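You operate a simulated robot arm through the tools that you are given. There is no shell and no other tool. Be economical: measure what you need, move in short steps, check, and stop when the job is done.

The job below is to be done with a simulated two-armed robot. You get a single attempt, and the scene is never put back.

TASK
Pick up the link marker with one hand, pass it to the other hand and put it on the thick pad of the long table.

It is judged by the outcome, as a careful person would: the job done as asked, and still so three seconds after it is handed in. It fails if anything else is knocked over, pushed out of place, dropped, spilled or broken.

THE ROBOT
Two 7-joint arms with two-finger parallel grippers on one trunk, on a base that drives. Base frame: it is fixed to the floor where the robot stands at the start and does not move with it; the origin is under the middle of the robot, x ahead of it, y to its left, z up; the surface under the hand at the start is at about z = 600. Lengths are in mm, angles in rad, forces in N, time in s.
The left shoulder is at the start at [50, 161, 1098], the right one opposite. With the tool pointing down near the work surface each hand reaches from about 100 to 620 mm from the robot's upright axis, wherever it stands, measured 20 degrees to its own side. Places, roughly: thick pad of the long table [1500, 2800, 800]. Payload 3.43 kg a hand.
The TCP of each hand is the grasp point between the finger pads, 30 mm short of the fingertips. In the tool frame z runs along the fingers and y along their closing line. Largest opening 94 mm; finger width 28, thickness 10; the body of the gripper, 50 by 96 mm, starts 55 mm behind the TCP.
Orientation is told as [roll, pitch, yaw] about the base's x, y, z axes, in that order, counted from this pose: with the fingers straight down and closing along the base's y, the tool's x points along the base's -x, its y along +y and its z along -z.

THE INTERFACE
- The arms move only by the tool nudge_tool. It takes "left_motion", "right_motion" or both (then of equal length, played together; a hand with none holds still); each is a list of rows, each an object (a shift or turn left out is 0, a gripper value left out holds the last) with "linear": the shift along the tool's x, y, z in mm, a list of three; "dr": the turn, a rotation vector about the tool's x, y, z in rad, a list of three. In form: [{"linear": [tx, ty, tz], "dr": [ax, ay, az]}, ...]. A call has 1 to 8 rows; each row is the pose to reach, as a shift and turn from the pose commanded when the call began, along the tool's axes at that moment. "left_jaw" and "right_jaw" are, for a hand that has rows, the closure, from 0 (fully open) to 1 (shut), set as the call begins (left out, the last holds). Each row takes 0.2 s and may step no farther than 50 mm and 0.15 rad from the row before; otherwise, or with a gripper value out of range, the whole call is refused. A pose out of reach is approached as far as the arm can. The call stops where the force on the tool passes 40 N (or 10 N more than at its start, if that is more) or the arm is blocked; 0.2 s more then pass. Each finger travels about 45 mm/s and halts on what it meets, pressing with about 33 N; the grip force reading is that of the motor and also rises with nothing between the fingers. The clock runs only during rows and for 0.2 s after the last one: add rows that repeat a pose to give the fingers time. The reply holds the time, the measured pose of the TCP, the force on the tool along the base axes, the opening and the grip force, in the units named above and with some noise, with the torque about the TCP (base axes, N m) and any sound that the robot's microphone picked up.
- Cameras (640 x 400 px; columns grow to the right, rows downward): "scene" is now at [114.3, -42.4, 1209.2]; the picture's right is [-0.33, -0.94, 0.00], its down [-0.63, 0.22, -0.75] and it looks along [0.71, -0.25, -0.66] (base axes); focal length 278 px, centre (320, 200). "left" rides on the left gripper at [76, -14, -102] in its tool frame; the picture's right is [0.18, 0.98, 0.00], its down [-0.75, 0.14, -0.64] and it looks along [-0.63, 0.12, 0.77] (tool axes); focal length 243 px, centre (320, 200). "right" rides on the right gripper at [76, 14, -102] in its tool frame; the picture's right is [-0.18, 0.98, 0.00], its down [-0.75, -0.14, -0.64] and it looks along [-0.63, -0.12, 0.77] (tool axes); focal length 243 px, centre (320, 200). There is no depth. A picture from a camera that has moved, and an enlarged one, comes with that camera's place and axes in the base frame and with its lens. The place of the scene camera against the robot may be out by one fixed shift of up to 18 mm in any direction.
- get_image(camera): a new picture of that camera. It takes no simulated time.
- lift_body(by): slides the trunk up (or, below 0, down) by that many mm; the arms and the scene camera ride with it, the base frame stays. It gives what a move gives, with no picture.
- steer(legs): drives the robot by 1 to 6 legs, each [ahead, left, turn to the left] in mm, mm and rad, along the robot's own axes; the way and the turn of a leg run together, so that a leg with both is an arc; at most 1500 mm and 3.142 rad a leg. The arms and the cameras ride along, it lands a little off, and it stops where it bumps. It gives what a move gives.
- aim_head(pan, tilt): turns the head with the scene camera to pan (to the left, within 1.396 rad either way) and tilt (down, from -0.506 to 1.204), counted from straight ahead of the robot. It gives what a move gives.
- enlarge(camera, box): a new picture of the part [left, top, right, bottom] of that camera's present view, enlarged. It takes no simulated time.
- close_job(): hands the job in; it is judged then, once.

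Go step by step. Nothing tells you exact positions but the pictures and the camera data: compare them with the known pose of the tool, close in by small moves and look again before you grip or let go. The budget is 120 turns and 92 pictures, counting those below and the enlarged ones. Unless the task says otherwise, let go and move clear before handing in, and close with one line.

The tools are called after ">>>" by a JSON object that holds its "api" and its "payload". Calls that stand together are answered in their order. nudge_tool: Moves the arms, as the interface text tells. Its arguments: {"type":"object","properties":{"left_motion":{"type":"array","items":{"type":"object","properties":{"linear":{"type":"array","items":{"type":"number"}},"dr":{"type":"array","items":{"type":"number"}}}}},"left_jaw":{"type":"number"},"right_motion":{"type":"array","items":{"type":"object","properties":{"linear":{"type":"array","items":{"type":"number"}},"dr":{"type":"array","items":{"type":"number"}}}}},"right_jaw":{"type":"number"}},"required":[]} The other tools are called the same way: lift_body (by) slides the trunk up or down; steer (legs) drives the base; aim_head (pan, tilt) turns the head that bears the scene camera; get_image (camera) takes a picture; enlarge (camera, box) takes an enlarged picture of a part of a camera's view; close_job () hands the job in.

At the start:

```text
clock: 0.0
left_tool_pos: [530.0, 42.3, 930.9]
left_tool_rot: [0.0, 0.0, 0.001]
left_wrist_force: [-0.1, -0.2, -0.5]
left_moment: [0.01, 0.01, 0.01]
left_grip_width: 94.1
left_grip_force: 0.0
right_tool_pos: [305.2, -362.0, 873.8]
right_tool_rot: [0.002, 0.0, 0.001]
right_wrist_force: [0.3, 0.3, 0.1]
right_moment: [0.03, -0.02, 0.0]
right_grip_width: 93.8
right_grip_force: 0.1
trunk travel left (down, up): [-125.0, 142.0]
robot x, y, heading: [0.2, -0.2, 0.005]
head pan, tilt: [-0.335, 0.726]
```

scene: 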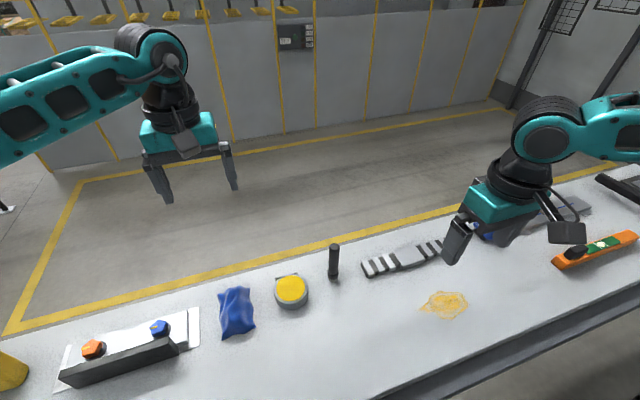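
right: 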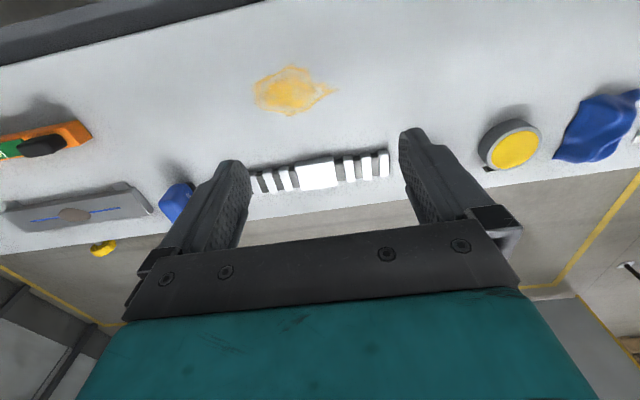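
left: 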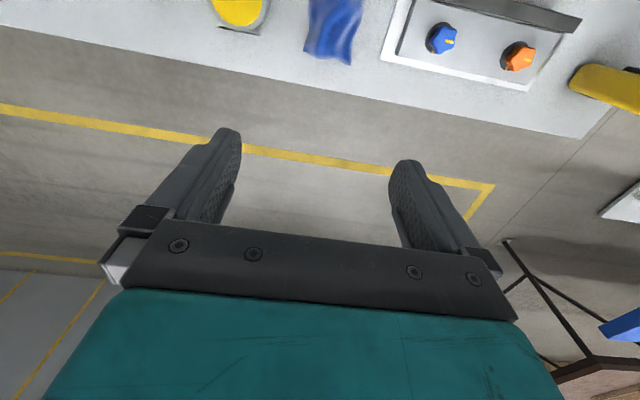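

I see a bench with a striped strip, a dark cylinder, a yellow disc, a blue bag and other items. I need to find out which one is the link marker, so I'll enlarge the view.

>>> {"api": "enlarge", "payload": {"camera": "scene", "box": [200, 220, 480, 395]}}

>>> {"api": "enlarge", "payload": {"camera": "right", "box": [160, 60, 480, 260]}}

>>> {"api": "enlarge", "payload": {"camera": "scene", "box": [440, 150, 640, 290]}}

```text
2.29 times, centred on (340, 308) of scene
camera zoom: at [114.3, -42.4, 1209.2], right [-0.33, -0.94, 0.0], down [-0.63, 0.22, -0.75], along [0.71, -0.25, -0.66], focal length 635 px, centre (274, -46)
```

zoom: 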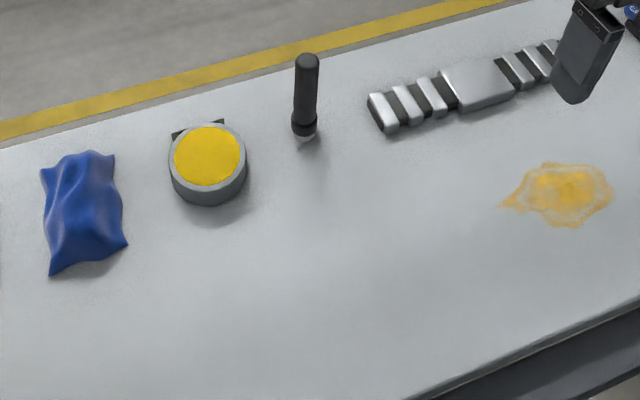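

```text
2.00 times, centred on (320, 160) of right
camera zoom: at [228.1, -346.9, 975.1], right [0.18, 0.98, 0.0], down [0.75, -0.14, 0.64], along [0.63, -0.12, -0.77], focal length 485 px, centre (320, 280)
```

zoom: 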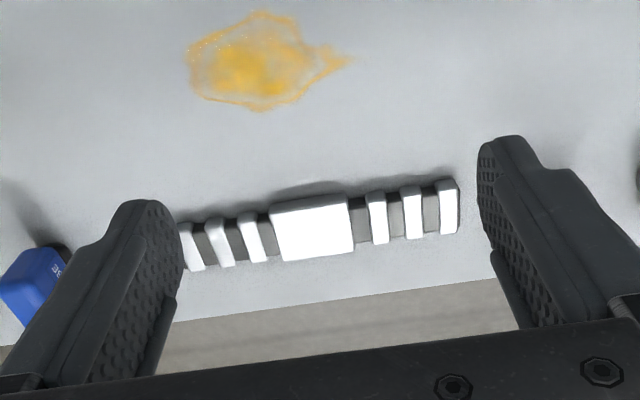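

```text
2.86 times, centred on (540, 220) of scene
camera zoom: at [114.3, -42.4, 1209.2], right [-0.33, -0.94, 0.0], down [-0.63, 0.22, -0.75], along [0.71, -0.25, -0.66], focal length 794 px, centre (-309, 143)
```

zoom: 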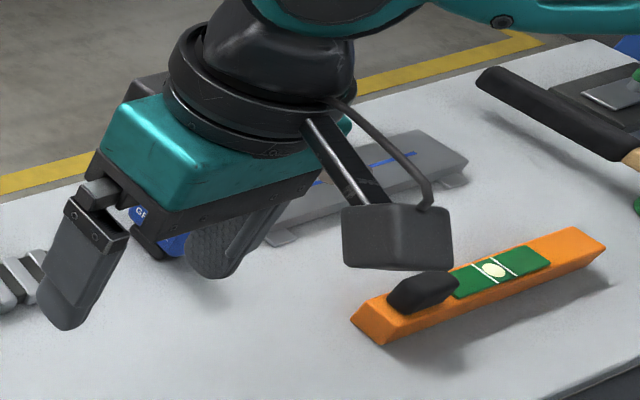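

The striped strip of links at about [460,-390,610] looks like the best candidate. I'll look around at the rest of the bench and towards the long table before deciding.

>>> {"api": "aim_head", "payload": {"pan": -1.0, "tilt": 0.7}}

>>> {"api": "get_image", "payload": {"camera": "scene"}}

>>> {"api": "aim_head", "payload": {"pan": 0.5, "tilt": 0.6}}

>>> {"api": "get_image", "payload": {"camera": "scene"}}

>>> {"api": "aim_head", "payload": {"pan": 1.1, "tilt": 0.3}}

>>> {"api": "get_image", "payload": {"camera": "scene"}}

```text
clock: 1.0
left_tool_pos: [530.6, 41.5, 929.8]
left_tool_rot: [-0.001, 0.001, 0.0]
left_wrist_force: [-0.4, 0.4, 1.3]
left_moment: [0.01, -0.01, -0.04]
left_grip_width: 94.0
left_grip_force: 0.0
right_tool_pos: [306.3, -361.6, 872.5]
right_tool_rot: [-0.001, 0.0, 0.0]
right_wrist_force: [0.4, -0.1, 0.2]
right_moment: [0.01, -0.01, 0.01]
right_grip_width: 94.3
right_grip_force: 0.1
trunk travel left (down, up): [-125.0, 142.0]
robot x, y, heading: [-1.1, 4.5, -0.0]
head pan, tilt: [-1.0, 0.7]
```

```text
85 pictures are left
camera scene: at [81.1, -86.1, 1211.4], right [-0.84, -0.54, 0.0], down [-0.35, 0.54, -0.76], along [0.41, -0.64, -0.64], focal length 278 px, centre (320, 200)
```

scene: 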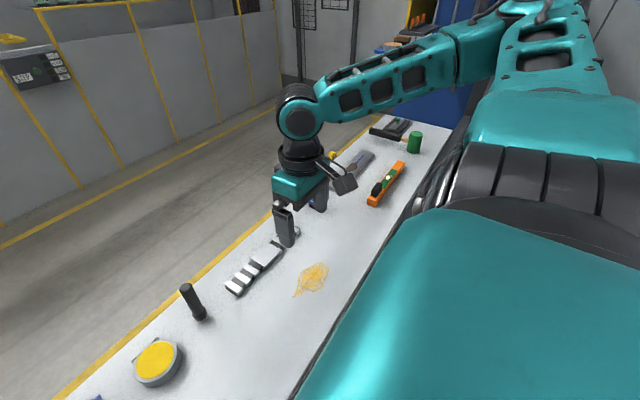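

```text
clock: 2.6
left_tool_pos: [530.2, 42.7, 930.6]
left_tool_rot: [0.001, 0.0, 0.0]
left_wrist_force: [-0.3, -1.5, -0.4]
left_moment: [0.02, -0.01, 0.0]
left_grip_width: 94.0
left_grip_force: 0.0
right_tool_pos: [305.4, -360.8, 873.0]
right_tool_rot: [-0.001, 0.0, -0.001]
right_wrist_force: [-0.4, -0.3, -0.8]
right_moment: [0.01, 0.01, -0.01]
right_grip_width: 94.1
right_grip_force: 0.1
trunk travel left (down, up): [-125.0, 142.0]
robot x, y, heading: [-1.5, 2.0, -0.001]
head pan, tilt: [0.499, 0.6]
```

```text
84 pictures are left
camera scene: at [112.7, 27.5, 1220.0], right [0.48, -0.88, 0.0], down [-0.5, -0.27, -0.83], along [0.72, 0.39, -0.56], focal length 278 px, centre (320, 200)
```

scene: 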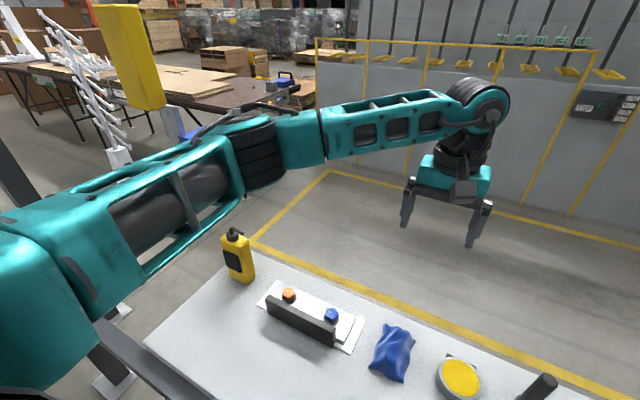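

```text
clock: 3.6
left_tool_pos: [530.1, 42.4, 930.4]
left_tool_rot: [0.0, -0.001, 0.001]
left_wrist_force: [-0.5, -0.4, 0.5]
left_moment: [-0.02, 0.01, -0.03]
left_grip_width: 94.2
left_grip_force: 0.0
right_tool_pos: [305.6, -361.1, 872.4]
right_tool_rot: [-0.001, 0.0, 0.001]
right_wrist_force: [0.4, 0.4, -0.1]
right_moment: [-0.02, 0.0, -0.02]
right_grip_width: 93.7
right_grip_force: 0.0
trunk travel left (down, up): [-125.0, 142.0]
robot x, y, heading: [3.5, 3.6, -0.0]
head pan, tilt: [1.1, 0.3]
```

```text
83 pictures are left
camera scene: at [77.6, 68.5, 1247.5], right [0.89, -0.45, 0.0], down [-0.13, -0.26, -0.96], along [0.43, 0.85, -0.3], focal length 278 px, centre (320, 200)
```

scene: 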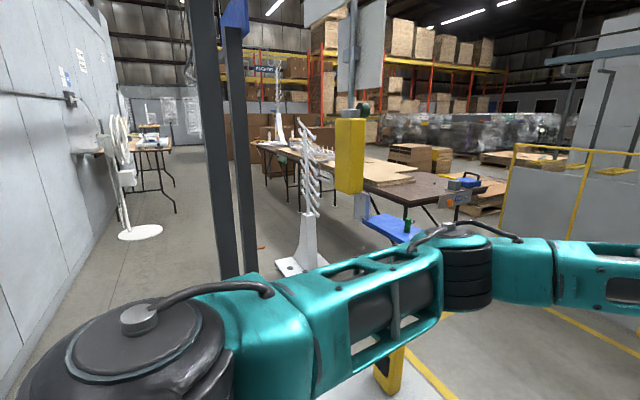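

I take the striped strip of links to be the link marker: about 250 mm long along y, centred near [466,-395,612]. I'll drive 200 mm to the right so it is well within reach of both hands.

>>> {"api": "steer", "payload": {"legs": [[0, -220, 0]]}}

>>> {"api": "aim_head", "payload": {"pan": -0.3, "tilt": 0.8}}

>>> {"api": "nudge_tool", "payload": {"right_motion": [{"dr": [0, 0, 0.15]}, {"dr": [0, 0, 0.3]}, {"dr": [0, 0, 0.45]}, {"dr": [0, 0, 0.6]}, {"dr": [0, 0, 0.75]}, {"dr": [0, 0, 0.9]}, {"dr": [0, 0, 1.05]}, {"dr": [0, 0, 1.2]}]}}

>>> {"api": "get_image", "payload": {"camera": "scene"}}

>>> {"api": "get_image", "payload": {"camera": "right"}}

```text
clock: 6.2
left_tool_pos: [530.2, -180.5, 931.0]
left_tool_rot: [0.001, 0.001, -0.003]
left_wrist_force: [0.2, 0.3, -0.2]
left_moment: [0.01, 0.02, 0.03]
left_grip_width: 94.1
left_grip_force: 0.0
right_tool_pos: [305.4, -584.0, 873.4]
right_tool_rot: [0.0, 0.0, -0.003]
right_wrist_force: [-0.9, -0.6, 0.5]
right_moment: [-0.02, -0.01, 0.0]
right_grip_width: 94.0
right_grip_force: 0.1
trunk travel left (down, up): [-125.0, 142.0]
robot x, y, heading: [0.5, -220.0, 0.0]
head pan, tilt: [1.1, 0.3]
```

```text
clock: 7.7
left_tool_pos: [529.8, -179.9, 930.4]
left_tool_rot: [0.0, 0.0, -0.003]
left_wrist_force: [0.4, -0.2, -0.3]
left_moment: [-0.04, 0.0, -0.01]
left_grip_width: 94.0
left_grip_force: 0.0
right_tool_pos: [305.4, -583.8, 873.3]
right_tool_rot: [0.0, -0.001, -0.003]
right_wrist_force: [-0.3, -0.4, -0.6]
right_moment: [-0.02, 0.0, -0.01]
right_grip_width: 94.1
right_grip_force: 0.0
trunk travel left (down, up): [-125.0, 142.0]
robot x, y, heading: [-3.3, -221.3, 0.0]
head pan, tilt: [-0.3, 0.799]
```

```text
clock: 9.5
left_tool_pos: [529.7, -180.4, 931.2]
left_tool_rot: [0.001, 0.0, -0.002]
left_wrist_force: [0.5, -0.3, -0.5]
left_moment: [0.0, -0.03, 0.01]
left_grip_width: 94.1
left_grip_force: 0.2
right_tool_pos: [305.3, -582.6, 874.0]
right_tool_rot: [-0.001, 0.001, -1.205]
right_wrist_force: [-0.5, -0.2, -0.6]
right_moment: [0.0, -0.01, -0.02]
right_grip_width: 94.1
right_grip_force: 0.0
trunk travel left (down, up): [-125.0, 142.0]
robot x, y, heading: [-2.5, -222.7, -0.006]
head pan, tilt: [-0.3, 0.799]
```

```text
82 pictures are left
camera scene: at [112.0, -260.8, 1203.1], right [-0.3, -0.95, 0.0], down [-0.68, 0.21, -0.7], along [0.67, -0.21, -0.72], focal length 278 px, centre (320, 200)
```

scene: 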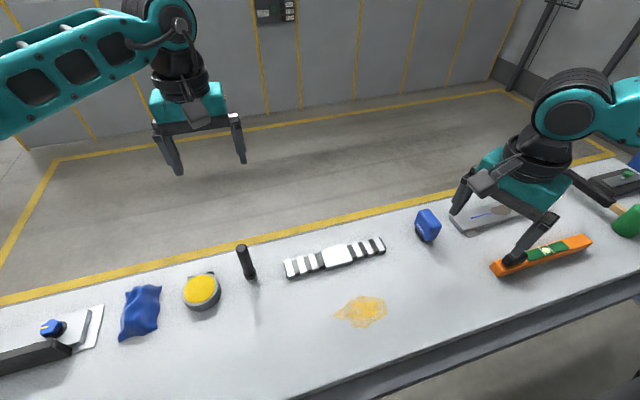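

```text
81 pictures are left
camera right: at [289.4, -507.3, 975.4], right [0.98, 0.18, 0.0], down [0.14, -0.75, 0.64], along [0.12, -0.63, -0.77], focal length 243 px, centre (320, 200)
```

right: 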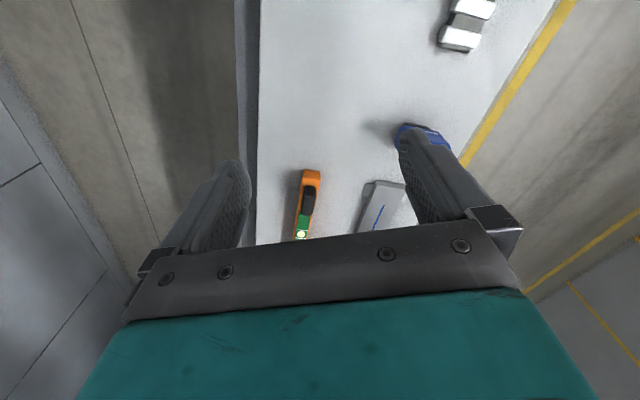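

The strip shows clearly: ends near [467,-280] and [461,-530], lying along y. I'll finish turning the right hand and bring it above the strip's right half, at about [464,-470], then look again.

>>> {"api": "nudge_tool", "payload": {"right_motion": [{"linear": [7, 27, 5], "dr": [0, 0, 0.1]}, {"linear": [14, 54, 15], "dr": [0, 0, 0.2]}, {"linear": [21, 81, 30], "dr": [0, 0, 0.3]}, {"linear": [28, 108, 50], "dr": [0, 0, 0.385]}, {"linear": [35, 135, 75], "dr": [0, 0, 0.385]}, {"linear": [42, 162, 100], "dr": [0, 0, 0.385]}, {"linear": [48.8, 188.8, 125], "dr": [0, 0, 0.385]}]}}

>>> {"api": "get_image", "payload": {"camera": "right"}}

>>> {"api": "get_image", "payload": {"camera": "scene"}}

```text
clock: 11.1
left_tool_pos: [528.9, -180.7, 929.0]
left_tool_rot: [0.001, 0.001, -0.001]
left_wrist_force: [-0.5, 0.6, 0.0]
left_moment: [0.01, 0.0, 0.02]
left_grip_width: 94.1
left_grip_force: 0.1
right_tool_pos: [463.1, -471.8, 747.7]
right_tool_rot: [0.001, -0.001, -1.586]
right_wrist_force: [-0.2, -0.8, 0.0]
right_moment: [0.01, -0.02, -0.02]
right_grip_width: 94.3
right_grip_force: 0.0
trunk travel left (down, up): [-125.0, 142.0]
robot x, y, heading: [-1.4, -221.2, -0.003]
head pan, tilt: [-0.3, 0.799]
```

```text
80 pictures are left
camera right: at [477.8, -395.4, 850.4], right [0.98, -0.2, 0.0], down [-0.15, -0.75, 0.64], along [-0.13, -0.63, -0.77], focal length 243 px, centre (320, 200)
```

right: 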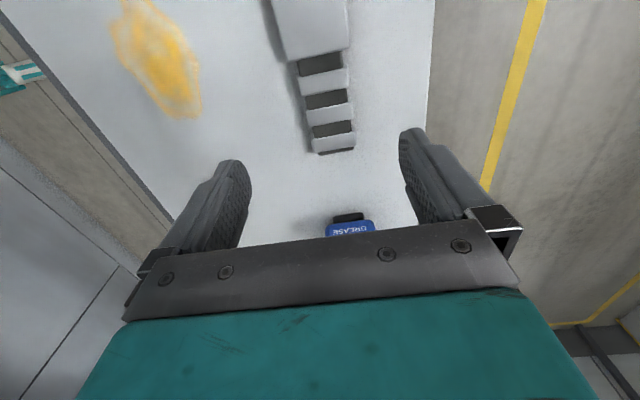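

```text
79 pictures are left
camera scene: at [112.2, -260.7, 1203.1], right [-0.3, -0.95, 0.0], down [-0.68, 0.21, -0.7], along [0.67, -0.21, -0.72], focal length 278 px, centre (320, 200)
```

scene: 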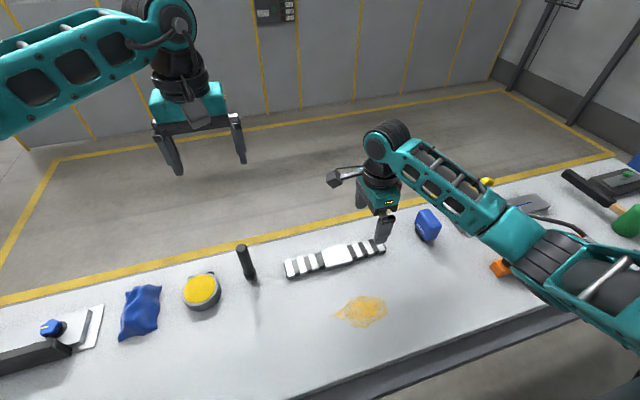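

The strip's right end is at about [465,-525], the plate edge is at y≈-431, and the fingers straddle it properly. I'll descend to just above the surface.

>>> {"api": "nudge_tool", "payload": {"right_motion": [{"linear": [-3, 2.5, 30]}, {"linear": [-3, 2.5, 60]}, {"linear": [-3, 2.5, 85]}, {"linear": [-3, 2.5, 100]}]}}

>>> {"api": "get_image", "payload": {"camera": "right"}}

>>> {"api": "enlarge", "payload": {"camera": "scene", "box": [260, 190, 460, 315]}}

```text
clock: 12.1
left_tool_pos: [529.5, -181.6, 929.6]
left_tool_rot: [-0.001, 0.001, -0.001]
left_wrist_force: [-0.4, -0.4, 0.2]
left_moment: [0.01, -0.02, 0.01]
left_grip_width: 94.1
left_grip_force: 0.0
right_tool_pos: [464.4, -473.6, 646.7]
right_tool_rot: [0.0, -0.002, -1.587]
right_wrist_force: [0.3, 0.0, 0.1]
right_moment: [0.01, 0.02, 0.0]
right_grip_width: 93.9
right_grip_force: 0.0
trunk travel left (down, up): [-125.0, 142.0]
robot x, y, heading: [-0.5, -224.1, 0.001]
head pan, tilt: [-0.3, 0.799]
```

```text
78 pictures are left
camera right: at [480.2, -397.8, 749.2], right [0.98, -0.2, 0.0], down [-0.15, -0.75, 0.64], along [-0.13, -0.63, -0.77], focal length 243 px, centre (320, 200)
```

right: 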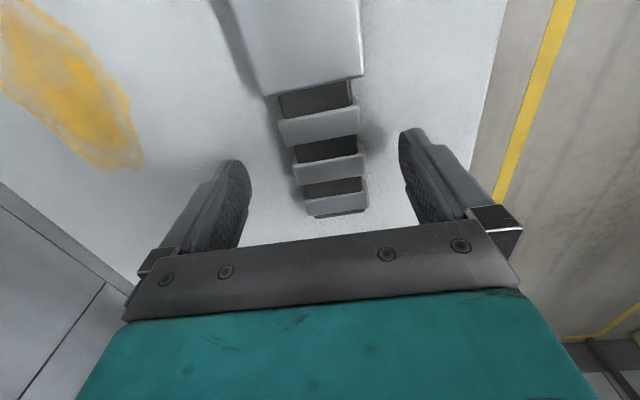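

```text
3.20 times, centred on (360, 252) of scene
camera zoom: at [112.1, -260.8, 1203.1], right [-0.3, -0.95, 0.0], down [-0.68, 0.21, -0.7], along [0.67, -0.21, -0.72], focal length 889 px, centre (192, 32)
```

zoom: 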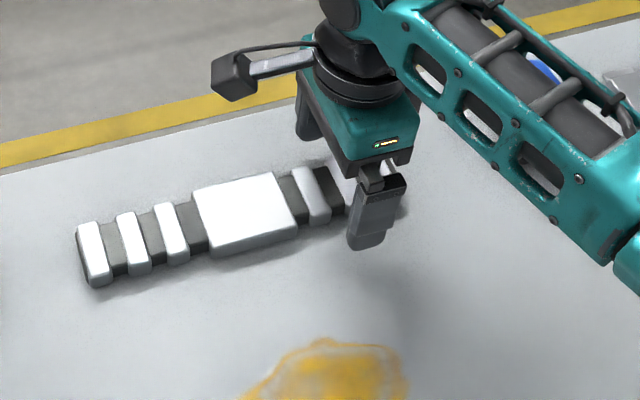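

The fingers straddle the right band section cleanly. I'll go down 12 mm more and close.

>>> {"api": "nudge_tool", "payload": {"right_motion": [{"linear": [0, 1, 6]}, {"linear": [0, 1, 12]}]}}

>>> {"api": "nudge_tool", "payload": {"right_motion": [{}, {}, {}, {}, {}, {}, {}], "right_jaw": 1}}

>>> {"api": "get_image", "payload": {"camera": "right"}}

```text
clock: 12.7
left_tool_pos: [530.1, -180.3, 930.2]
left_tool_rot: [0.0, 0.0, -0.002]
left_wrist_force: [0.1, -0.4, -0.2]
left_moment: [0.0, -0.02, 0.02]
left_grip_width: 94.2
left_grip_force: 0.1
right_tool_pos: [467.6, -472.6, 634.6]
right_tool_rot: [-0.002, -0.001, -1.587]
right_wrist_force: [0.2, -0.3, -0.2]
right_moment: [-0.01, 0.01, 0.0]
right_grip_width: 94.2
right_grip_force: 0.1
trunk travel left (down, up): [-125.0, 142.0]
robot x, y, heading: [-0.7, -222.3, -0.003]
head pan, tilt: [-0.3, 0.799]
```

```text
clock: 14.3
left_tool_pos: [530.6, -180.6, 928.9]
left_tool_rot: [-0.001, 0.002, 0.0]
left_wrist_force: [0.3, -0.7, 0.2]
left_moment: [0.02, 0.01, 0.01]
left_grip_width: 94.1
left_grip_force: 0.1
right_tool_pos: [470.1, -472.0, 635.7]
right_tool_rot: [0.005, 0.003, -1.584]
right_wrist_force: [27.0, -1.8, -8.9]
right_moment: [-0.16, -0.16, 1.28]
right_grip_width: 39.9
right_grip_force: 44.8
trunk travel left (down, up): [-125.0, 142.0]
robot x, y, heading: [0.2, -222.7, -0.001]
head pan, tilt: [-0.3, 0.799]
```

```text
76 pictures are left
camera right: at [483.5, -397.3, 738.2], right [0.98, -0.2, 0.01], down [-0.15, -0.75, 0.64], along [-0.12, -0.63, -0.77], focal length 243 px, centre (320, 200)
```

right: 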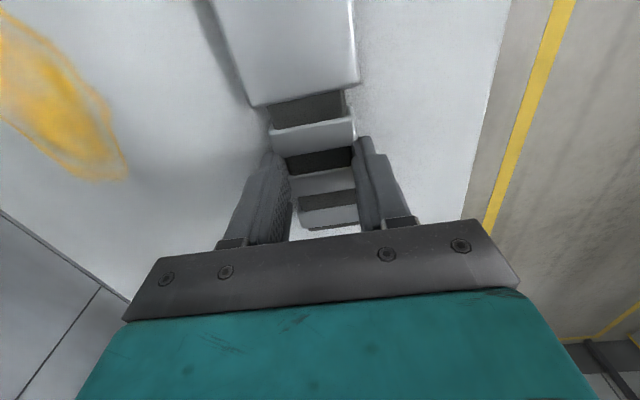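

The jaws are holding at 40 mm. I'll lift slowly and check that the strip comes up.

>>> {"api": "nudge_tool", "payload": {"right_motion": [{"linear": [0, 0, -5]}, {"linear": [0, 0, -15]}, {"linear": [0, 0, -30]}, {"linear": [0, 0, -50]}]}}

>>> {"api": "get_image", "payload": {"camera": "scene"}}

>>> {"api": "get_image", "payload": {"camera": "right"}}

```text
clock: 14.7
left_tool_pos: [533.2, -181.0, 928.5]
left_tool_rot: [-0.001, 0.0, 0.0]
left_wrist_force: [0.3, 1.1, -0.3]
left_moment: [0.02, 0.02, 0.01]
left_grip_width: 93.8
left_grip_force: 0.2
right_tool_pos: [470.6, -473.4, 635.5]
right_tool_rot: [0.009, 0.002, -1.582]
right_wrist_force: [11.5, -1.6, -17.9]
right_moment: [0.63, -0.14, 0.65]
right_grip_width: 40.0
right_grip_force: 45.1
trunk travel left (down, up): [-125.0, 142.0]
robot x, y, heading: [-1.2, -224.6, 0.004]
head pan, tilt: [-0.3, 0.799]
stopped in row 1 (right hand): the force on the tool passed its limit at 43 N (the readings are from after the stop); the commanded pose is now the measured one
```

```text
75 pictures are left
camera scene: at [114.4, -261.8, 1202.7], right [-0.3, -0.96, 0.0], down [-0.69, 0.21, -0.7], along [0.66, -0.21, -0.72], focal length 278 px, centre (320, 200)
```

scene: 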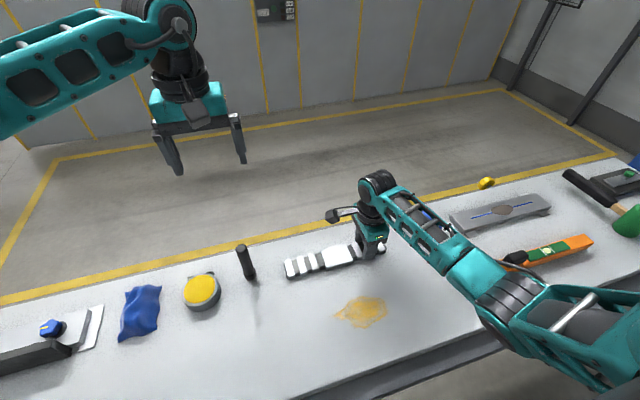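

```text
74 pictures are left
camera right: at [483.2, -397.3, 738.3], right [0.98, -0.2, 0.01], down [-0.15, -0.75, 0.64], along [-0.12, -0.63, -0.77], focal length 243 px, centre (320, 200)
```

right: 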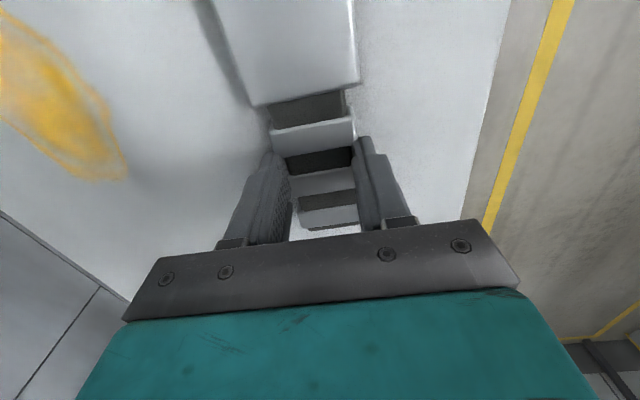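

The hand stopped against 43 N, partly a sideways force because the fingers met the strip off-centre. I'll relieve the side load, then lift in very small steps.

>>> {"api": "nudge_tool", "payload": {"right_motion": [{"linear": [0, 1.5, 0]}, {"linear": [0, 3, 0]}, {"linear": [0, 3, 0]}]}}

>>> {"api": "nudge_tool", "payload": {"right_motion": [{"linear": [0, 0, -1]}, {"linear": [0, 0, -2]}, {"linear": [0, 0, -3]}, {"linear": [0, 0, -4]}]}}

```text
clock: 15.5
left_tool_pos: [531.4, -180.4, 929.2]
left_tool_rot: [0.001, 0.002, 0.0]
left_wrist_force: [-0.3, 0.5, 0.1]
left_moment: [-0.01, -0.04, 0.0]
left_grip_width: 94.2
left_grip_force: 0.1
right_tool_pos: [470.8, -472.6, 636.1]
right_tool_rot: [0.002, 0.0, -1.582]
right_wrist_force: [-1.6, 0.8, -18.4]
right_moment: [-0.97, -0.49, 1.63]
right_grip_width: 39.7
right_grip_force: 45.4
trunk travel left (down, up): [-125.0, 142.0]
robot x, y, heading: [-0.1, -217.4, 0.001]
head pan, tilt: [-0.3, 0.799]
```

```text
clock: 16.4
left_tool_pos: [531.2, -180.3, 929.4]
left_tool_rot: [0.0, 0.002, 0.0]
left_wrist_force: [0.9, -0.2, -0.2]
left_moment: [0.04, 0.0, 0.02]
left_grip_width: 94.0
left_grip_force: 0.1
right_tool_pos: [470.9, -473.2, 636.4]
right_tool_rot: [0.002, 0.001, -1.581]
right_wrist_force: [12.6, -1.6, -19.6]
right_moment: [0.68, -0.4, 0.62]
right_grip_width: 39.9
right_grip_force: 45.2
trunk travel left (down, up): [-125.0, 142.0]
robot x, y, heading: [0.7, -221.5, -0.004]
head pan, tilt: [-0.3, 0.799]
stopped in row 4 (right hand): the force on the tool passed its limit at 41 N (the readings are from after the stop); the commanded pose is now the measured one
```

The strip does not budge at 40 N, so it seems fixed or very heavy and may not be the link marker at all. I'll let go and take a closer look at the other objects.

>>> {"api": "nudge_tool", "payload": {"right_motion": [{}, {}, {}, {}, {}, {}], "right_jaw": 0}}

>>> {"api": "nudge_tool", "payload": {"right_motion": [{"linear": [0, 0, -40]}, {"linear": [0, 0, -80]}, {"linear": [0, 0, -120]}, {"linear": [0, 0, -160]}]}}

>>> {"api": "enlarge", "payload": {"camera": "scene", "box": [100, 220, 300, 345]}}

>>> {"api": "enlarge", "payload": {"camera": "scene", "box": [280, 220, 440, 320]}}

```text
clock: 17.8
left_tool_pos: [529.4, -181.4, 930.8]
left_tool_rot: [0.0, 0.0, 0.0]
left_wrist_force: [0.0, 1.1, -0.1]
left_moment: [0.0, 0.02, 0.05]
left_grip_width: 93.9
left_grip_force: 0.1
right_tool_pos: [470.0, -472.7, 638.4]
right_tool_rot: [0.001, 0.001, -1.583]
right_wrist_force: [-0.1, 0.0, 0.1]
right_moment: [-0.02, 0.02, 0.0]
right_grip_width: 94.1
right_grip_force: 0.2
trunk travel left (down, up): [-125.0, 142.0]
robot x, y, heading: [1.4, -225.2, 0.003]
head pan, tilt: [-0.3, 0.799]
```

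```text
clock: 18.8
left_tool_pos: [528.9, -180.1, 931.1]
left_tool_rot: [0.001, 0.0, 0.0]
left_wrist_force: [0.2, 0.7, -0.9]
left_moment: [-0.01, -0.01, 0.0]
left_grip_width: 94.2
left_grip_force: 0.1
right_tool_pos: [469.5, -473.8, 797.5]
right_tool_rot: [-0.001, 0.0, -1.584]
right_wrist_force: [-0.2, 0.2, -1.4]
right_moment: [-0.02, -0.02, 0.04]
right_grip_width: 94.0
right_grip_force: 0.0
trunk travel left (down, up): [-125.0, 142.0]
robot x, y, heading: [1.7, -225.2, 0.002]
head pan, tilt: [-0.3, 0.799]
```

```text
3.20 times, centred on (200, 282) of scene
camera zoom: at [112.2, -260.5, 1203.1], right [-0.3, -0.96, 0.0], down [-0.68, 0.21, -0.7], along [0.67, -0.21, -0.72], focal length 889 px, centre (704, -64)
```

zoom: 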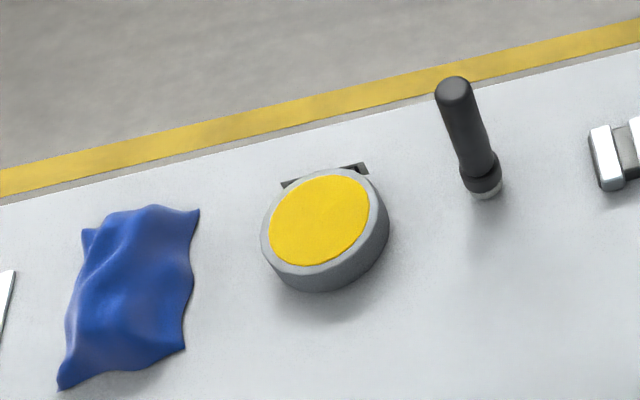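

```text
4.00 times, centred on (360, 270) of scene
camera zoom: at [112.2, -260.5, 1203.1], right [-0.3, -0.96, 0.0], down [-0.68, 0.21, -0.7], along [0.67, -0.21, -0.72], focal length 1111 px, centre (160, -80)
```

zoom: 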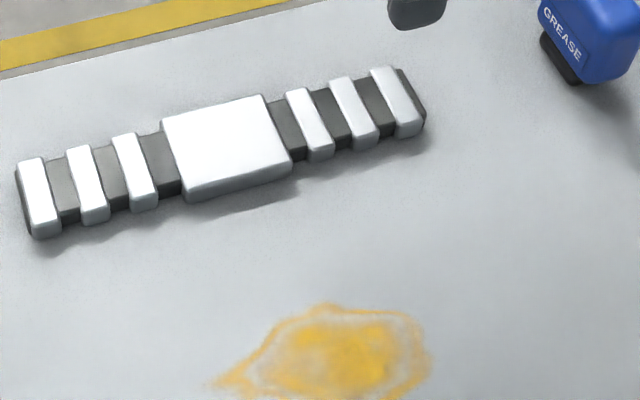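

The strip is still exactly in place and undamaged. I'll check the other items at the right end of the bench.

>>> {"api": "aim_head", "payload": {"pan": -0.8, "tilt": 0.7}}

>>> {"api": "get_image", "payload": {"camera": "scene"}}

>>> {"api": "enlarge", "payload": {"camera": "scene", "box": [300, 100, 480, 212]}}

>>> {"api": "get_image", "payload": {"camera": "left"}}

```text
clock: 19.7
left_tool_pos: [530.2, -180.7, 929.7]
left_tool_rot: [0.0, 0.0, 0.0]
left_wrist_force: [0.0, -0.8, 0.5]
left_moment: [-0.03, 0.01, 0.0]
left_grip_width: 94.4
left_grip_force: 0.1
right_tool_pos: [469.3, -473.4, 797.1]
right_tool_rot: [0.001, 0.001, -1.582]
right_wrist_force: [-0.7, -0.2, -0.2]
right_moment: [0.01, 0.02, -0.02]
right_grip_width: 93.9
right_grip_force: 0.0
trunk travel left (down, up): [-125.0, 142.0]
robot x, y, heading: [1.6, -225.9, 0.0]
head pan, tilt: [-0.799, 0.7]
```

```text
71 pictures are left
camera scene: at [94.4, -297.7, 1211.4], right [-0.72, -0.7, 0.0], down [-0.45, 0.46, -0.76], along [0.53, -0.55, -0.64], focal length 278 px, centre (320, 200)
```

scene: 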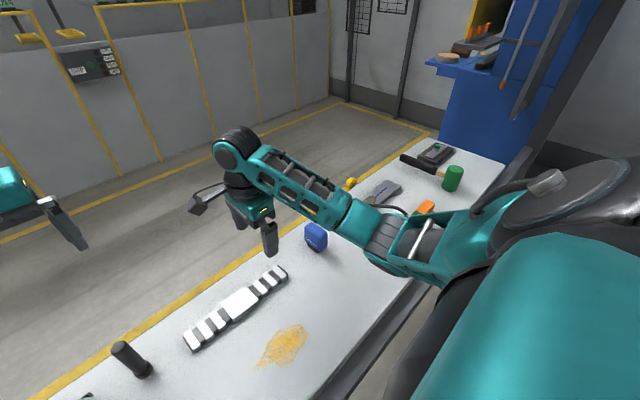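

```text
3.56 times, centred on (390, 156) of scene
camera zoom: at [94.4, -297.7, 1211.4], right [-0.72, -0.7, 0.0], down [-0.45, 0.46, -0.76], along [0.53, -0.55, -0.64], focal length 987 px, centre (71, 356)
```

zoom: 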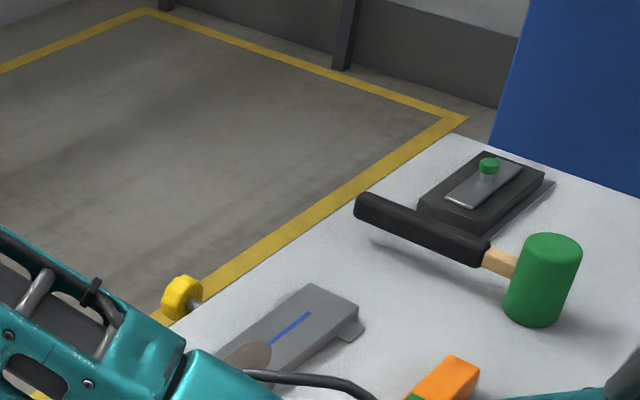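

```text
69 pictures are left
camera left: at [453.4, -194.8, 1032.2], right [-0.18, 0.98, 0.0], down [0.75, 0.14, 0.64], along [0.63, 0.12, -0.77], focal length 243 px, centre (320, 200)
```

left: 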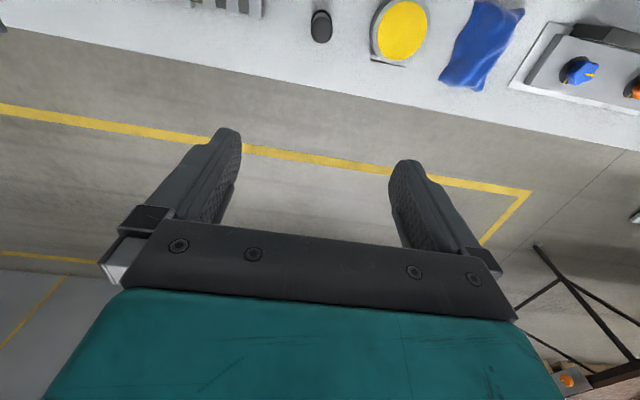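

The strip is the only thing here that matches "link marker", so I want to know what holds it down. I'll use the right wrist camera at a shallow angle for a closer look at it and the cylinder.

>>> {"api": "nudge_tool", "payload": {"right_motion": [{"linear": [30, -14, 10], "dr": [0, -0.12, 0]}, {"linear": [60, -28, 20], "dr": [0, -0.24, 0]}, {"linear": [90, -42, 30], "dr": [0, -0.36, 0]}, {"linear": [120, -56, 45], "dr": [0, -0.48, 0]}, {"linear": [150, -60, 60], "dr": [0, -0.6, 0]}]}}

>>> {"api": "get_image", "payload": {"camera": "right"}}

```text
clock: 20.9
left_tool_pos: [529.8, -181.2, 931.2]
left_tool_rot: [-0.001, 0.0, 0.0]
left_wrist_force: [0.6, -0.3, -0.1]
left_moment: [-0.01, -0.03, -0.01]
left_grip_width: 94.2
left_grip_force: 0.0
right_tool_pos: [409.9, -322.2, 736.5]
right_tool_rot: [0.003, -0.604, -1.588]
right_wrist_force: [-0.9, 0.8, 0.1]
right_moment: [0.0, -0.02, 0.04]
right_grip_width: 94.1
right_grip_force: 0.1
trunk travel left (down, up): [-125.0, 142.0]
robot x, y, heading: [0.5, -219.6, 0.0]
head pan, tilt: [-0.799, 0.7]
```

```text
68 pictures are left
camera right: at [424.8, -201.9, 777.4], right [0.98, -0.17, 0.11], down [-0.15, -0.26, 0.96], along [-0.13, -0.95, -0.27], focal length 243 px, centre (320, 200)
```

right: 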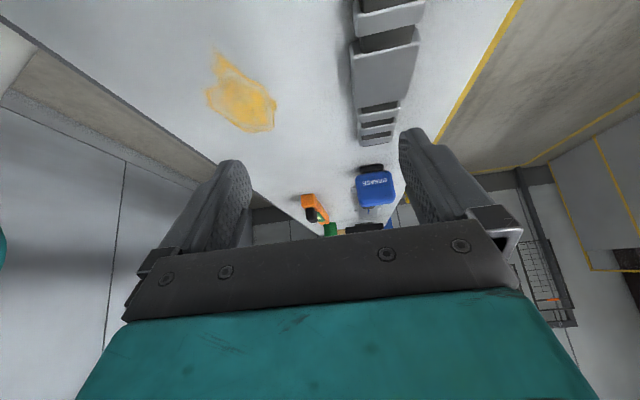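

>>> {"api": "enlarge", "payload": {"camera": "right", "box": [300, 0, 460, 100]}}

>>> {"api": "enlarge", "payload": {"camera": "right", "box": [320, 80, 420, 142]}}

```text
4.00 times, centred on (380, 50) of right
camera zoom: at [424.8, -201.9, 777.4], right [0.98, -0.17, 0.11], down [-0.15, -0.26, 0.96], along [-0.13, -0.95, -0.27], focal length 970 px, centre (80, 800)
```

zoom: 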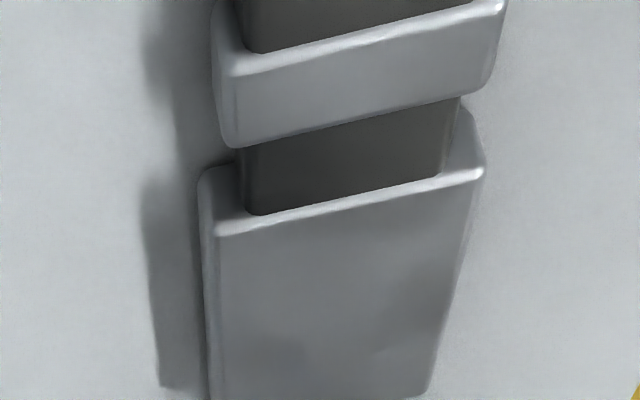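

```text
6.40 times, centred on (370, 111) of right
camera zoom: at [424.8, -201.9, 777.4], right [0.98, -0.17, 0.11], down [-0.15, -0.26, 0.96], along [-0.13, -0.95, -0.27], focal length 1553 px, centre (0, 770)
```

zoom: 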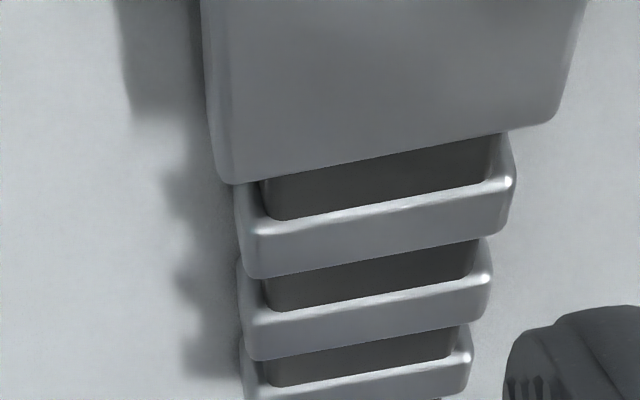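

Nothing visible clamps the bar; it just rests on the bench. I'll try a centred grip on its middle plate, since that avoids end-loading, and feel the force carefully.

>>> {"api": "nudge_tool", "payload": {"right_motion": [{"linear": [-16, 11, 2], "dr": [0, 0.12, 0]}, {"linear": [-32, 22, 6], "dr": [0, 0.24, 0]}, {"linear": [-48, 33, 12], "dr": [0, 0.36, 0]}, {"linear": [-64, 45, 20], "dr": [0, 0.48, 0]}, {"linear": [-80, 57, 26], "dr": [0, 0.6, 0]}]}}

>>> {"api": "get_image", "payload": {"camera": "right"}}

```text
clock: 22.1
left_tool_pos: [530.0, -181.4, 930.3]
left_tool_rot: [0.0, -0.001, 0.0]
left_wrist_force: [0.3, 0.2, 0.4]
left_moment: [-0.02, -0.01, -0.03]
left_grip_width: 94.0
left_grip_force: 0.1
right_tool_pos: [466.9, -403.7, 761.2]
right_tool_rot: [0.001, 0.002, -1.583]
right_wrist_force: [-0.7, 0.3, 0.4]
right_moment: [-0.01, 0.02, -0.02]
right_grip_width: 94.2
right_grip_force: 0.1
trunk travel left (down, up): [-125.0, 142.0]
robot x, y, heading: [3.1, -223.0, -0.003]
head pan, tilt: [-0.799, 0.7]
```

```text
65 pictures are left
camera right: at [480.3, -327.8, 864.3], right [0.98, -0.2, 0.0], down [-0.15, -0.75, 0.64], along [-0.12, -0.63, -0.77], focal length 243 px, centre (320, 200)
```

right: 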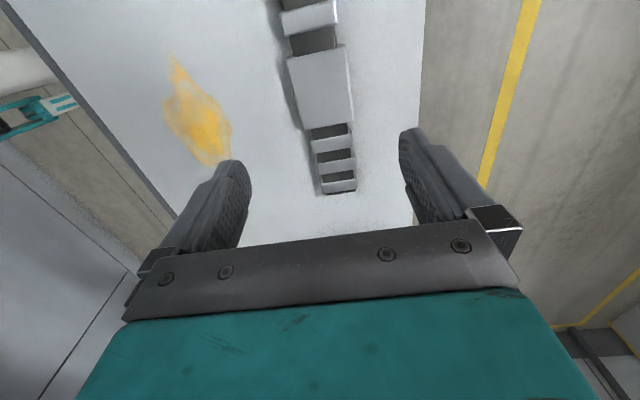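

>>> {"api": "nudge_tool", "payload": {"right_motion": [{"linear": [8, 5, 40], "dr": [0, 0, -0.012]}, {"linear": [8, 5, 80], "dr": [0, 0, -0.012]}, {"linear": [8, 5, 110], "dr": [0, 0, -0.012]}, {"linear": [8, 5, 125], "dr": [0, 0, -0.012]}]}}

>>> {"api": "nudge_tool", "payload": {"right_motion": [{}, {}, {}, {}, {}, {}], "right_jaw": 1}}

```text
clock: 23.1
left_tool_pos: [528.8, -180.2, 930.5]
left_tool_rot: [0.0, 0.001, 0.0]
left_wrist_force: [-0.7, -0.9, 0.1]
left_moment: [0.01, 0.01, 0.0]
left_grip_width: 94.0
left_grip_force: 0.1
right_tool_pos: [471.9, -395.4, 635.6]
right_tool_rot: [0.002, -0.001, -1.57]
right_wrist_force: [-0.4, 0.3, 0.3]
right_moment: [0.03, 0.0, 0.02]
right_grip_width: 93.6
right_grip_force: 0.1
trunk travel left (down, up): [-125.0, 142.0]
robot x, y, heading: [-0.7, -221.3, 0.002]
head pan, tilt: [-0.799, 0.7]
```

```text
clock: 24.5
left_tool_pos: [528.8, -180.1, 930.9]
left_tool_rot: [0.0, -0.002, 0.001]
left_wrist_force: [0.6, -0.2, -0.1]
left_moment: [-0.02, -0.01, 0.02]
left_grip_width: 93.8
left_grip_force: 0.0
right_tool_pos: [470.8, -394.2, 636.1]
right_tool_rot: [-0.002, -0.001, -1.571]
right_wrist_force: [-14.9, 0.2, 4.2]
right_moment: [0.12, 0.64, 0.27]
right_grip_width: 39.7
right_grip_force: 44.9
trunk travel left (down, up): [-125.0, 142.0]
robot x, y, heading: [0.4, -222.1, 0.0]
head pan, tilt: [-0.799, 0.7]
```

>>> {"api": "nudge_tool", "payload": {"right_motion": [{"linear": [0, -1.5, 0]}, {"linear": [0, -1.5, -1]}, {"linear": [0, -1.5, -2]}, {"linear": [0, -1.5, -3]}]}}

>>> {"api": "nudge_tool", "payload": {"right_motion": [{"linear": [0, 0, -0.7]}, {"linear": [0, 0, -1.4]}]}}

```text
clock: 25.5
left_tool_pos: [531.8, -179.7, 928.6]
left_tool_rot: [0.0, 0.002, 0.0]
left_wrist_force: [0.2, -0.3, 0.8]
left_moment: [0.0, -0.02, 0.0]
left_grip_width: 93.9
left_grip_force: 0.0
right_tool_pos: [471.0, -395.9, 635.6]
right_tool_rot: [-0.004, 0.0, -1.571]
right_wrist_force: [-1.8, 8.9, -32.6]
right_moment: [-0.21, -1.04, 0.11]
right_grip_width: 39.6
right_grip_force: 44.9
trunk travel left (down, up): [-125.0, 142.0]
robot x, y, heading: [-0.0, -223.3, 0.002]
head pan, tilt: [-0.799, 0.7]
```

```text
clock: 26.1
left_tool_pos: [531.4, -180.5, 929.5]
left_tool_rot: [0.0, 0.002, -0.001]
left_wrist_force: [-0.4, 0.9, -0.3]
left_moment: [0.04, -0.01, 0.01]
left_grip_width: 94.0
left_grip_force: 0.0
right_tool_pos: [470.2, -395.0, 636.0]
right_tool_rot: [-0.002, 0.002, -1.57]
right_wrist_force: [10.0, 1.3, -20.6]
right_moment: [0.32, -0.83, 0.18]
right_grip_width: 39.6
right_grip_force: 45.0
trunk travel left (down, up): [-125.0, 142.0]
robot x, y, heading: [2.3, -218.5, 0.002]
head pan, tilt: [-0.799, 0.7]
stopped in row 2 (right hand): the force on the tool passed its limit at 46 N (the readings are from after the stop); the commanded pose is now the measured one
```

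Even the centred grip holds fast at 46 N, which feels like a magnet or glue rather than weight. I'll try peeling it by rolling the bar gently about its long edge while pulling a little.

>>> {"api": "nudge_tool", "payload": {"right_motion": [{"linear": [0, 0, 0], "dr": [0.04, 0, 0]}, {"linear": [0, 0, 0], "dr": [0.08, 0, 0]}, {"linear": [0, 0, 0], "dr": [0.12, 0, 0]}, {"linear": [0, 0, -1], "dr": [0.15, 0, 0]}]}}

>>> {"api": "enlarge", "payload": {"camera": "right", "box": [160, 0, 480, 200]}}

```text
clock: 27.1
left_tool_pos: [532.6, -180.0, 928.8]
left_tool_rot: [0.0, 0.005, -0.001]
left_wrist_force: [-0.5, -0.4, 0.3]
left_moment: [-0.02, -0.03, 0.02]
left_grip_width: 94.1
left_grip_force: 0.1
right_tool_pos: [473.6, -394.2, 639.5]
right_tool_rot: [-0.141, 0.001, -1.57]
right_wrist_force: [30.0, -3.5, -18.1]
right_moment: [-0.71, -1.52, 0.59]
right_grip_width: 40.5
right_grip_force: 45.2
trunk travel left (down, up): [-125.0, 142.0]
robot x, y, heading: [0.8, -222.1, 0.003]
head pan, tilt: [-0.799, 0.7]
```

```text
2.00 times, centred on (320, 100) of right
camera zoom: at [501.6, -318.8, 738.3], right [0.97, -0.18, -0.14], down [-0.05, -0.75, 0.65], along [-0.23, -0.63, -0.74], focal length 485 px, centre (320, 400)
```

zoom: 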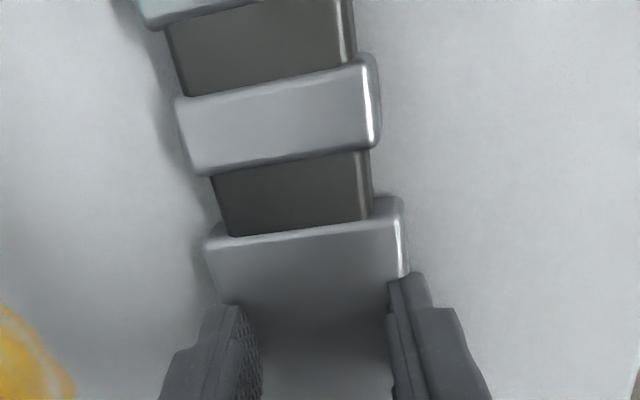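

>>> {"api": "aim_head", "payload": {"pan": -0.4, "tilt": 0.8}}

>>> {"api": "enlarge", "payload": {"camera": "scene", "box": [240, 180, 440, 305]}}

```text
clock: 27.9
left_tool_pos: [532.6, -180.7, 927.7]
left_tool_rot: [-0.001, 0.005, -0.001]
left_wrist_force: [-0.5, 0.0, 0.7]
left_moment: [-0.02, 0.02, -0.02]
left_grip_width: 94.0
left_grip_force: 0.2
right_tool_pos: [474.5, -395.0, 639.1]
right_tool_rot: [-0.139, 0.002, -1.573]
right_wrist_force: [37.0, -8.4, -12.2]
right_moment: [0.22, -0.86, 0.42]
right_grip_width: 40.4
right_grip_force: 45.5
trunk travel left (down, up): [-125.0, 142.0]
robot x, y, heading: [1.8, -217.7, 0.005]
head pan, tilt: [-0.4, 0.799]
```

```text
3.20 times, centred on (340, 242) of scene
camera zoom: at [112.3, -269.0, 1202.8], right [-0.39, -0.92, 0.0], down [-0.66, 0.28, -0.7], along [0.64, -0.27, -0.72], focal length 889 px, centre (256, 64)
```

zoom: 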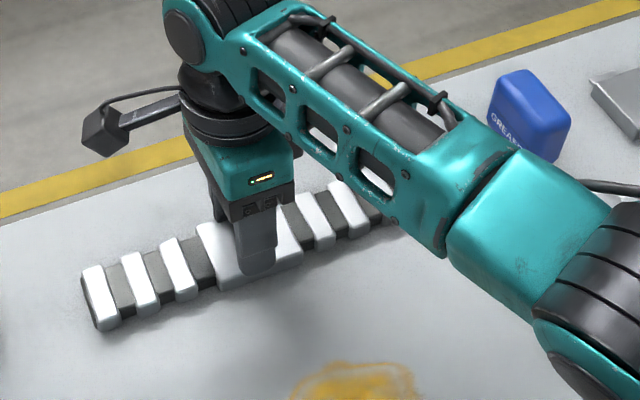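

The bar hasn't moved at all, so I take it to be a fixture or bonded down. I'll return the hand upright, release, rise, and inspect the other candidates, starting with the upright cylinder.

>>> {"api": "nudge_tool", "payload": {"right_motion": [{"dr": [-0.07, 0, 0]}, {"dr": [-0.14, 0, 0]}]}}

>>> {"api": "nudge_tool", "payload": {"right_motion": [{}, {}, {}, {}, {}, {}], "right_jaw": 0}}

>>> {"api": "nudge_tool", "payload": {"right_motion": [{"linear": [0, 0, -40]}, {"linear": [0, 0, -80]}, {"linear": [0, 0, -120]}, {"linear": [0, 0, -160]}, {"linear": [-40, 0, -190]}, {"linear": [-80, 0, -190]}, {"linear": [-120, 0, -190]}]}}

>>> {"api": "aim_head", "payload": {"pan": 0.0, "tilt": 0.8}}

>>> {"api": "enlarge", "payload": {"camera": "scene", "box": [120, 150, 440, 350]}}

```text
clock: 28.5
left_tool_pos: [531.1, -180.8, 927.3]
left_tool_rot: [0.0, 0.003, -0.001]
left_wrist_force: [0.3, -0.1, -1.1]
left_moment: [0.0, 0.0, 0.04]
left_grip_width: 93.6
left_grip_force: 0.1
right_tool_pos: [470.4, -393.4, 636.7]
right_tool_rot: [-0.014, 0.002, -1.57]
right_wrist_force: [28.4, -4.5, -19.9]
right_moment: [0.22, 0.43, 0.33]
right_grip_width: 40.0
right_grip_force: 45.1
trunk travel left (down, up): [-125.0, 142.0]
robot x, y, heading: [-2.9, -223.4, -0.003]
head pan, tilt: [-0.4, 0.799]
```

```text
clock: 29.9
left_tool_pos: [530.3, -179.1, 929.6]
left_tool_rot: [0.0, 0.0, 0.001]
left_wrist_force: [0.3, 0.8, 0.0]
left_moment: [0.02, 0.02, 0.02]
left_grip_width: 94.1
left_grip_force: 0.0
right_tool_pos: [469.7, -394.2, 639.3]
right_tool_rot: [-0.012, 0.0, -1.571]
right_wrist_force: [-0.6, 1.0, 0.9]
right_moment: [0.01, 0.03, 0.02]
right_grip_width: 93.9
right_grip_force: 0.0
trunk travel left (down, up): [-125.0, 142.0]
robot x, y, heading: [-2.2, -220.5, 0.002]
head pan, tilt: [-0.4, 0.799]
```

```text
clock: 31.5
left_tool_pos: [529.2, -179.6, 930.0]
left_tool_rot: [0.0, 0.0, 0.002]
left_wrist_force: [0.5, 0.3, -0.4]
left_moment: [0.03, -0.01, -0.02]
left_grip_width: 94.1
left_grip_force: 0.1
right_tool_pos: [471.5, -514.4, 830.4]
right_tool_rot: [-0.013, 0.0, -1.569]
right_wrist_force: [0.1, 0.6, 0.1]
right_moment: [0.0, 0.03, 0.03]
right_grip_width: 93.9
right_grip_force: 0.1
trunk travel left (down, up): [-125.0, 142.0]
robot x, y, heading: [-0.9, -224.2, -0.001]
head pan, tilt: [-0.4, 0.799]
```

```text
clock: 32.4
left_tool_pos: [530.5, -180.3, 930.3]
left_tool_rot: [0.0, 0.0, 0.001]
left_wrist_force: [-0.7, -0.9, -0.8]
left_moment: [0.02, 0.02, 0.02]
left_grip_width: 94.0
left_grip_force: 0.0
right_tool_pos: [472.2, -514.5, 830.3]
right_tool_rot: [-0.011, 0.002, -1.57]
right_wrist_force: [0.3, 0.4, -0.5]
right_moment: [-0.02, -0.02, 0.0]
right_grip_width: 94.0
right_grip_force: 0.1
trunk travel left (down, up): [-125.0, 142.0]
robot x, y, heading: [3.6, -220.3, -0.002]
head pan, tilt: [0.0, 0.799]
```

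```text
2.00 times, centred on (280, 250) of scene
camera zoom: at [116.0, -236.8, 1203.1], right [0.0, -1.0, 0.0], down [-0.72, 0.0, -0.7], along [0.7, 0.0, -0.72], focal length 555 px, centre (400, 100)
```

zoom: 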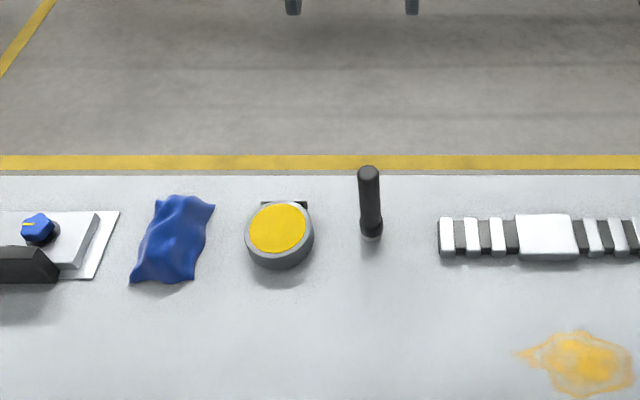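

The dark cylinder stands at about [467,-202], roughly 125 mm tall. I'll bring the left wrist camera close to identify it.

>>> {"api": "nudge_tool", "payload": {"left_motion": [{"linear": [30, -3, 35]}, {"linear": [60, -6, 70]}, {"linear": [90, -9, 105]}, {"linear": [115, -12, 140]}, {"linear": [130, -15, 165]}, {"linear": [130, -15, 185]}]}}

>>> {"api": "get_image", "payload": {"camera": "left"}}

>>> {"api": "enlarge", "payload": {"camera": "left", "box": [240, 100, 440, 225]}}

```text
clock: 33.8
left_tool_pos: [399.7, -196.0, 746.0]
left_tool_rot: [0.001, 0.0, 0.0]
left_wrist_force: [0.3, 0.5, -0.4]
left_moment: [-0.02, -0.01, 0.01]
left_grip_width: 94.0
left_grip_force: 0.1
right_tool_pos: [472.0, -515.8, 830.2]
right_tool_rot: [-0.01, 0.0, -1.569]
right_wrist_force: [-0.5, -0.1, 0.1]
right_moment: [-0.02, -0.03, 0.0]
right_grip_width: 94.1
right_grip_force: 0.0
trunk travel left (down, up): [-125.0, 142.0]
robot x, y, heading: [2.7, -223.2, -0.003]
head pan, tilt: [0.0, 0.799]
```

```text
61 pictures are left
camera left: at [323.1, -210.0, 847.4], right [-0.18, 0.98, 0.0], down [0.75, 0.14, 0.64], along [0.63, 0.12, -0.77], focal length 243 px, centre (320, 200)
```

left: 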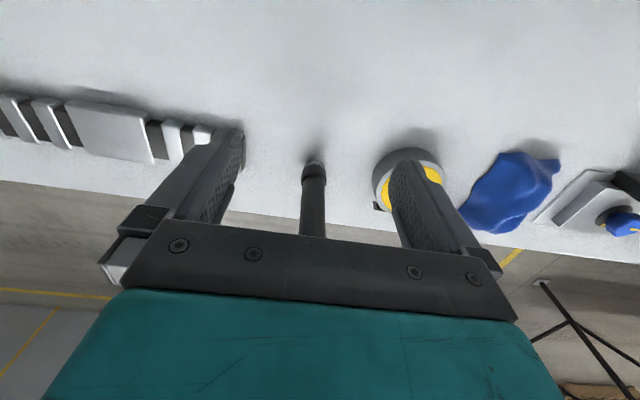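

```text
3.20 times, centred on (340, 162) of left
camera zoom: at [323.1, -210.0, 847.4], right [-0.18, 0.98, 0.0], down [0.75, 0.14, 0.64], along [0.63, 0.12, -0.77], focal length 776 px, centre (256, 320)
```

zoom: 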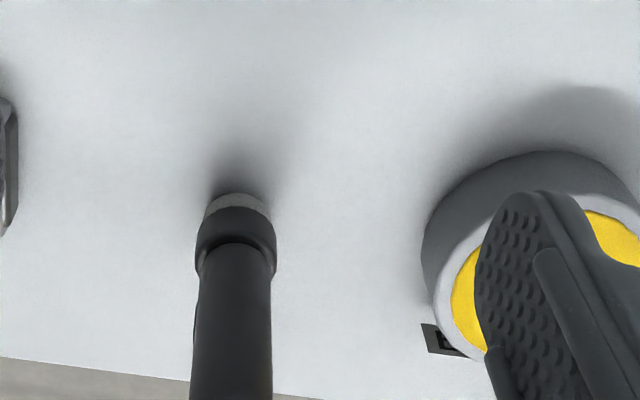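

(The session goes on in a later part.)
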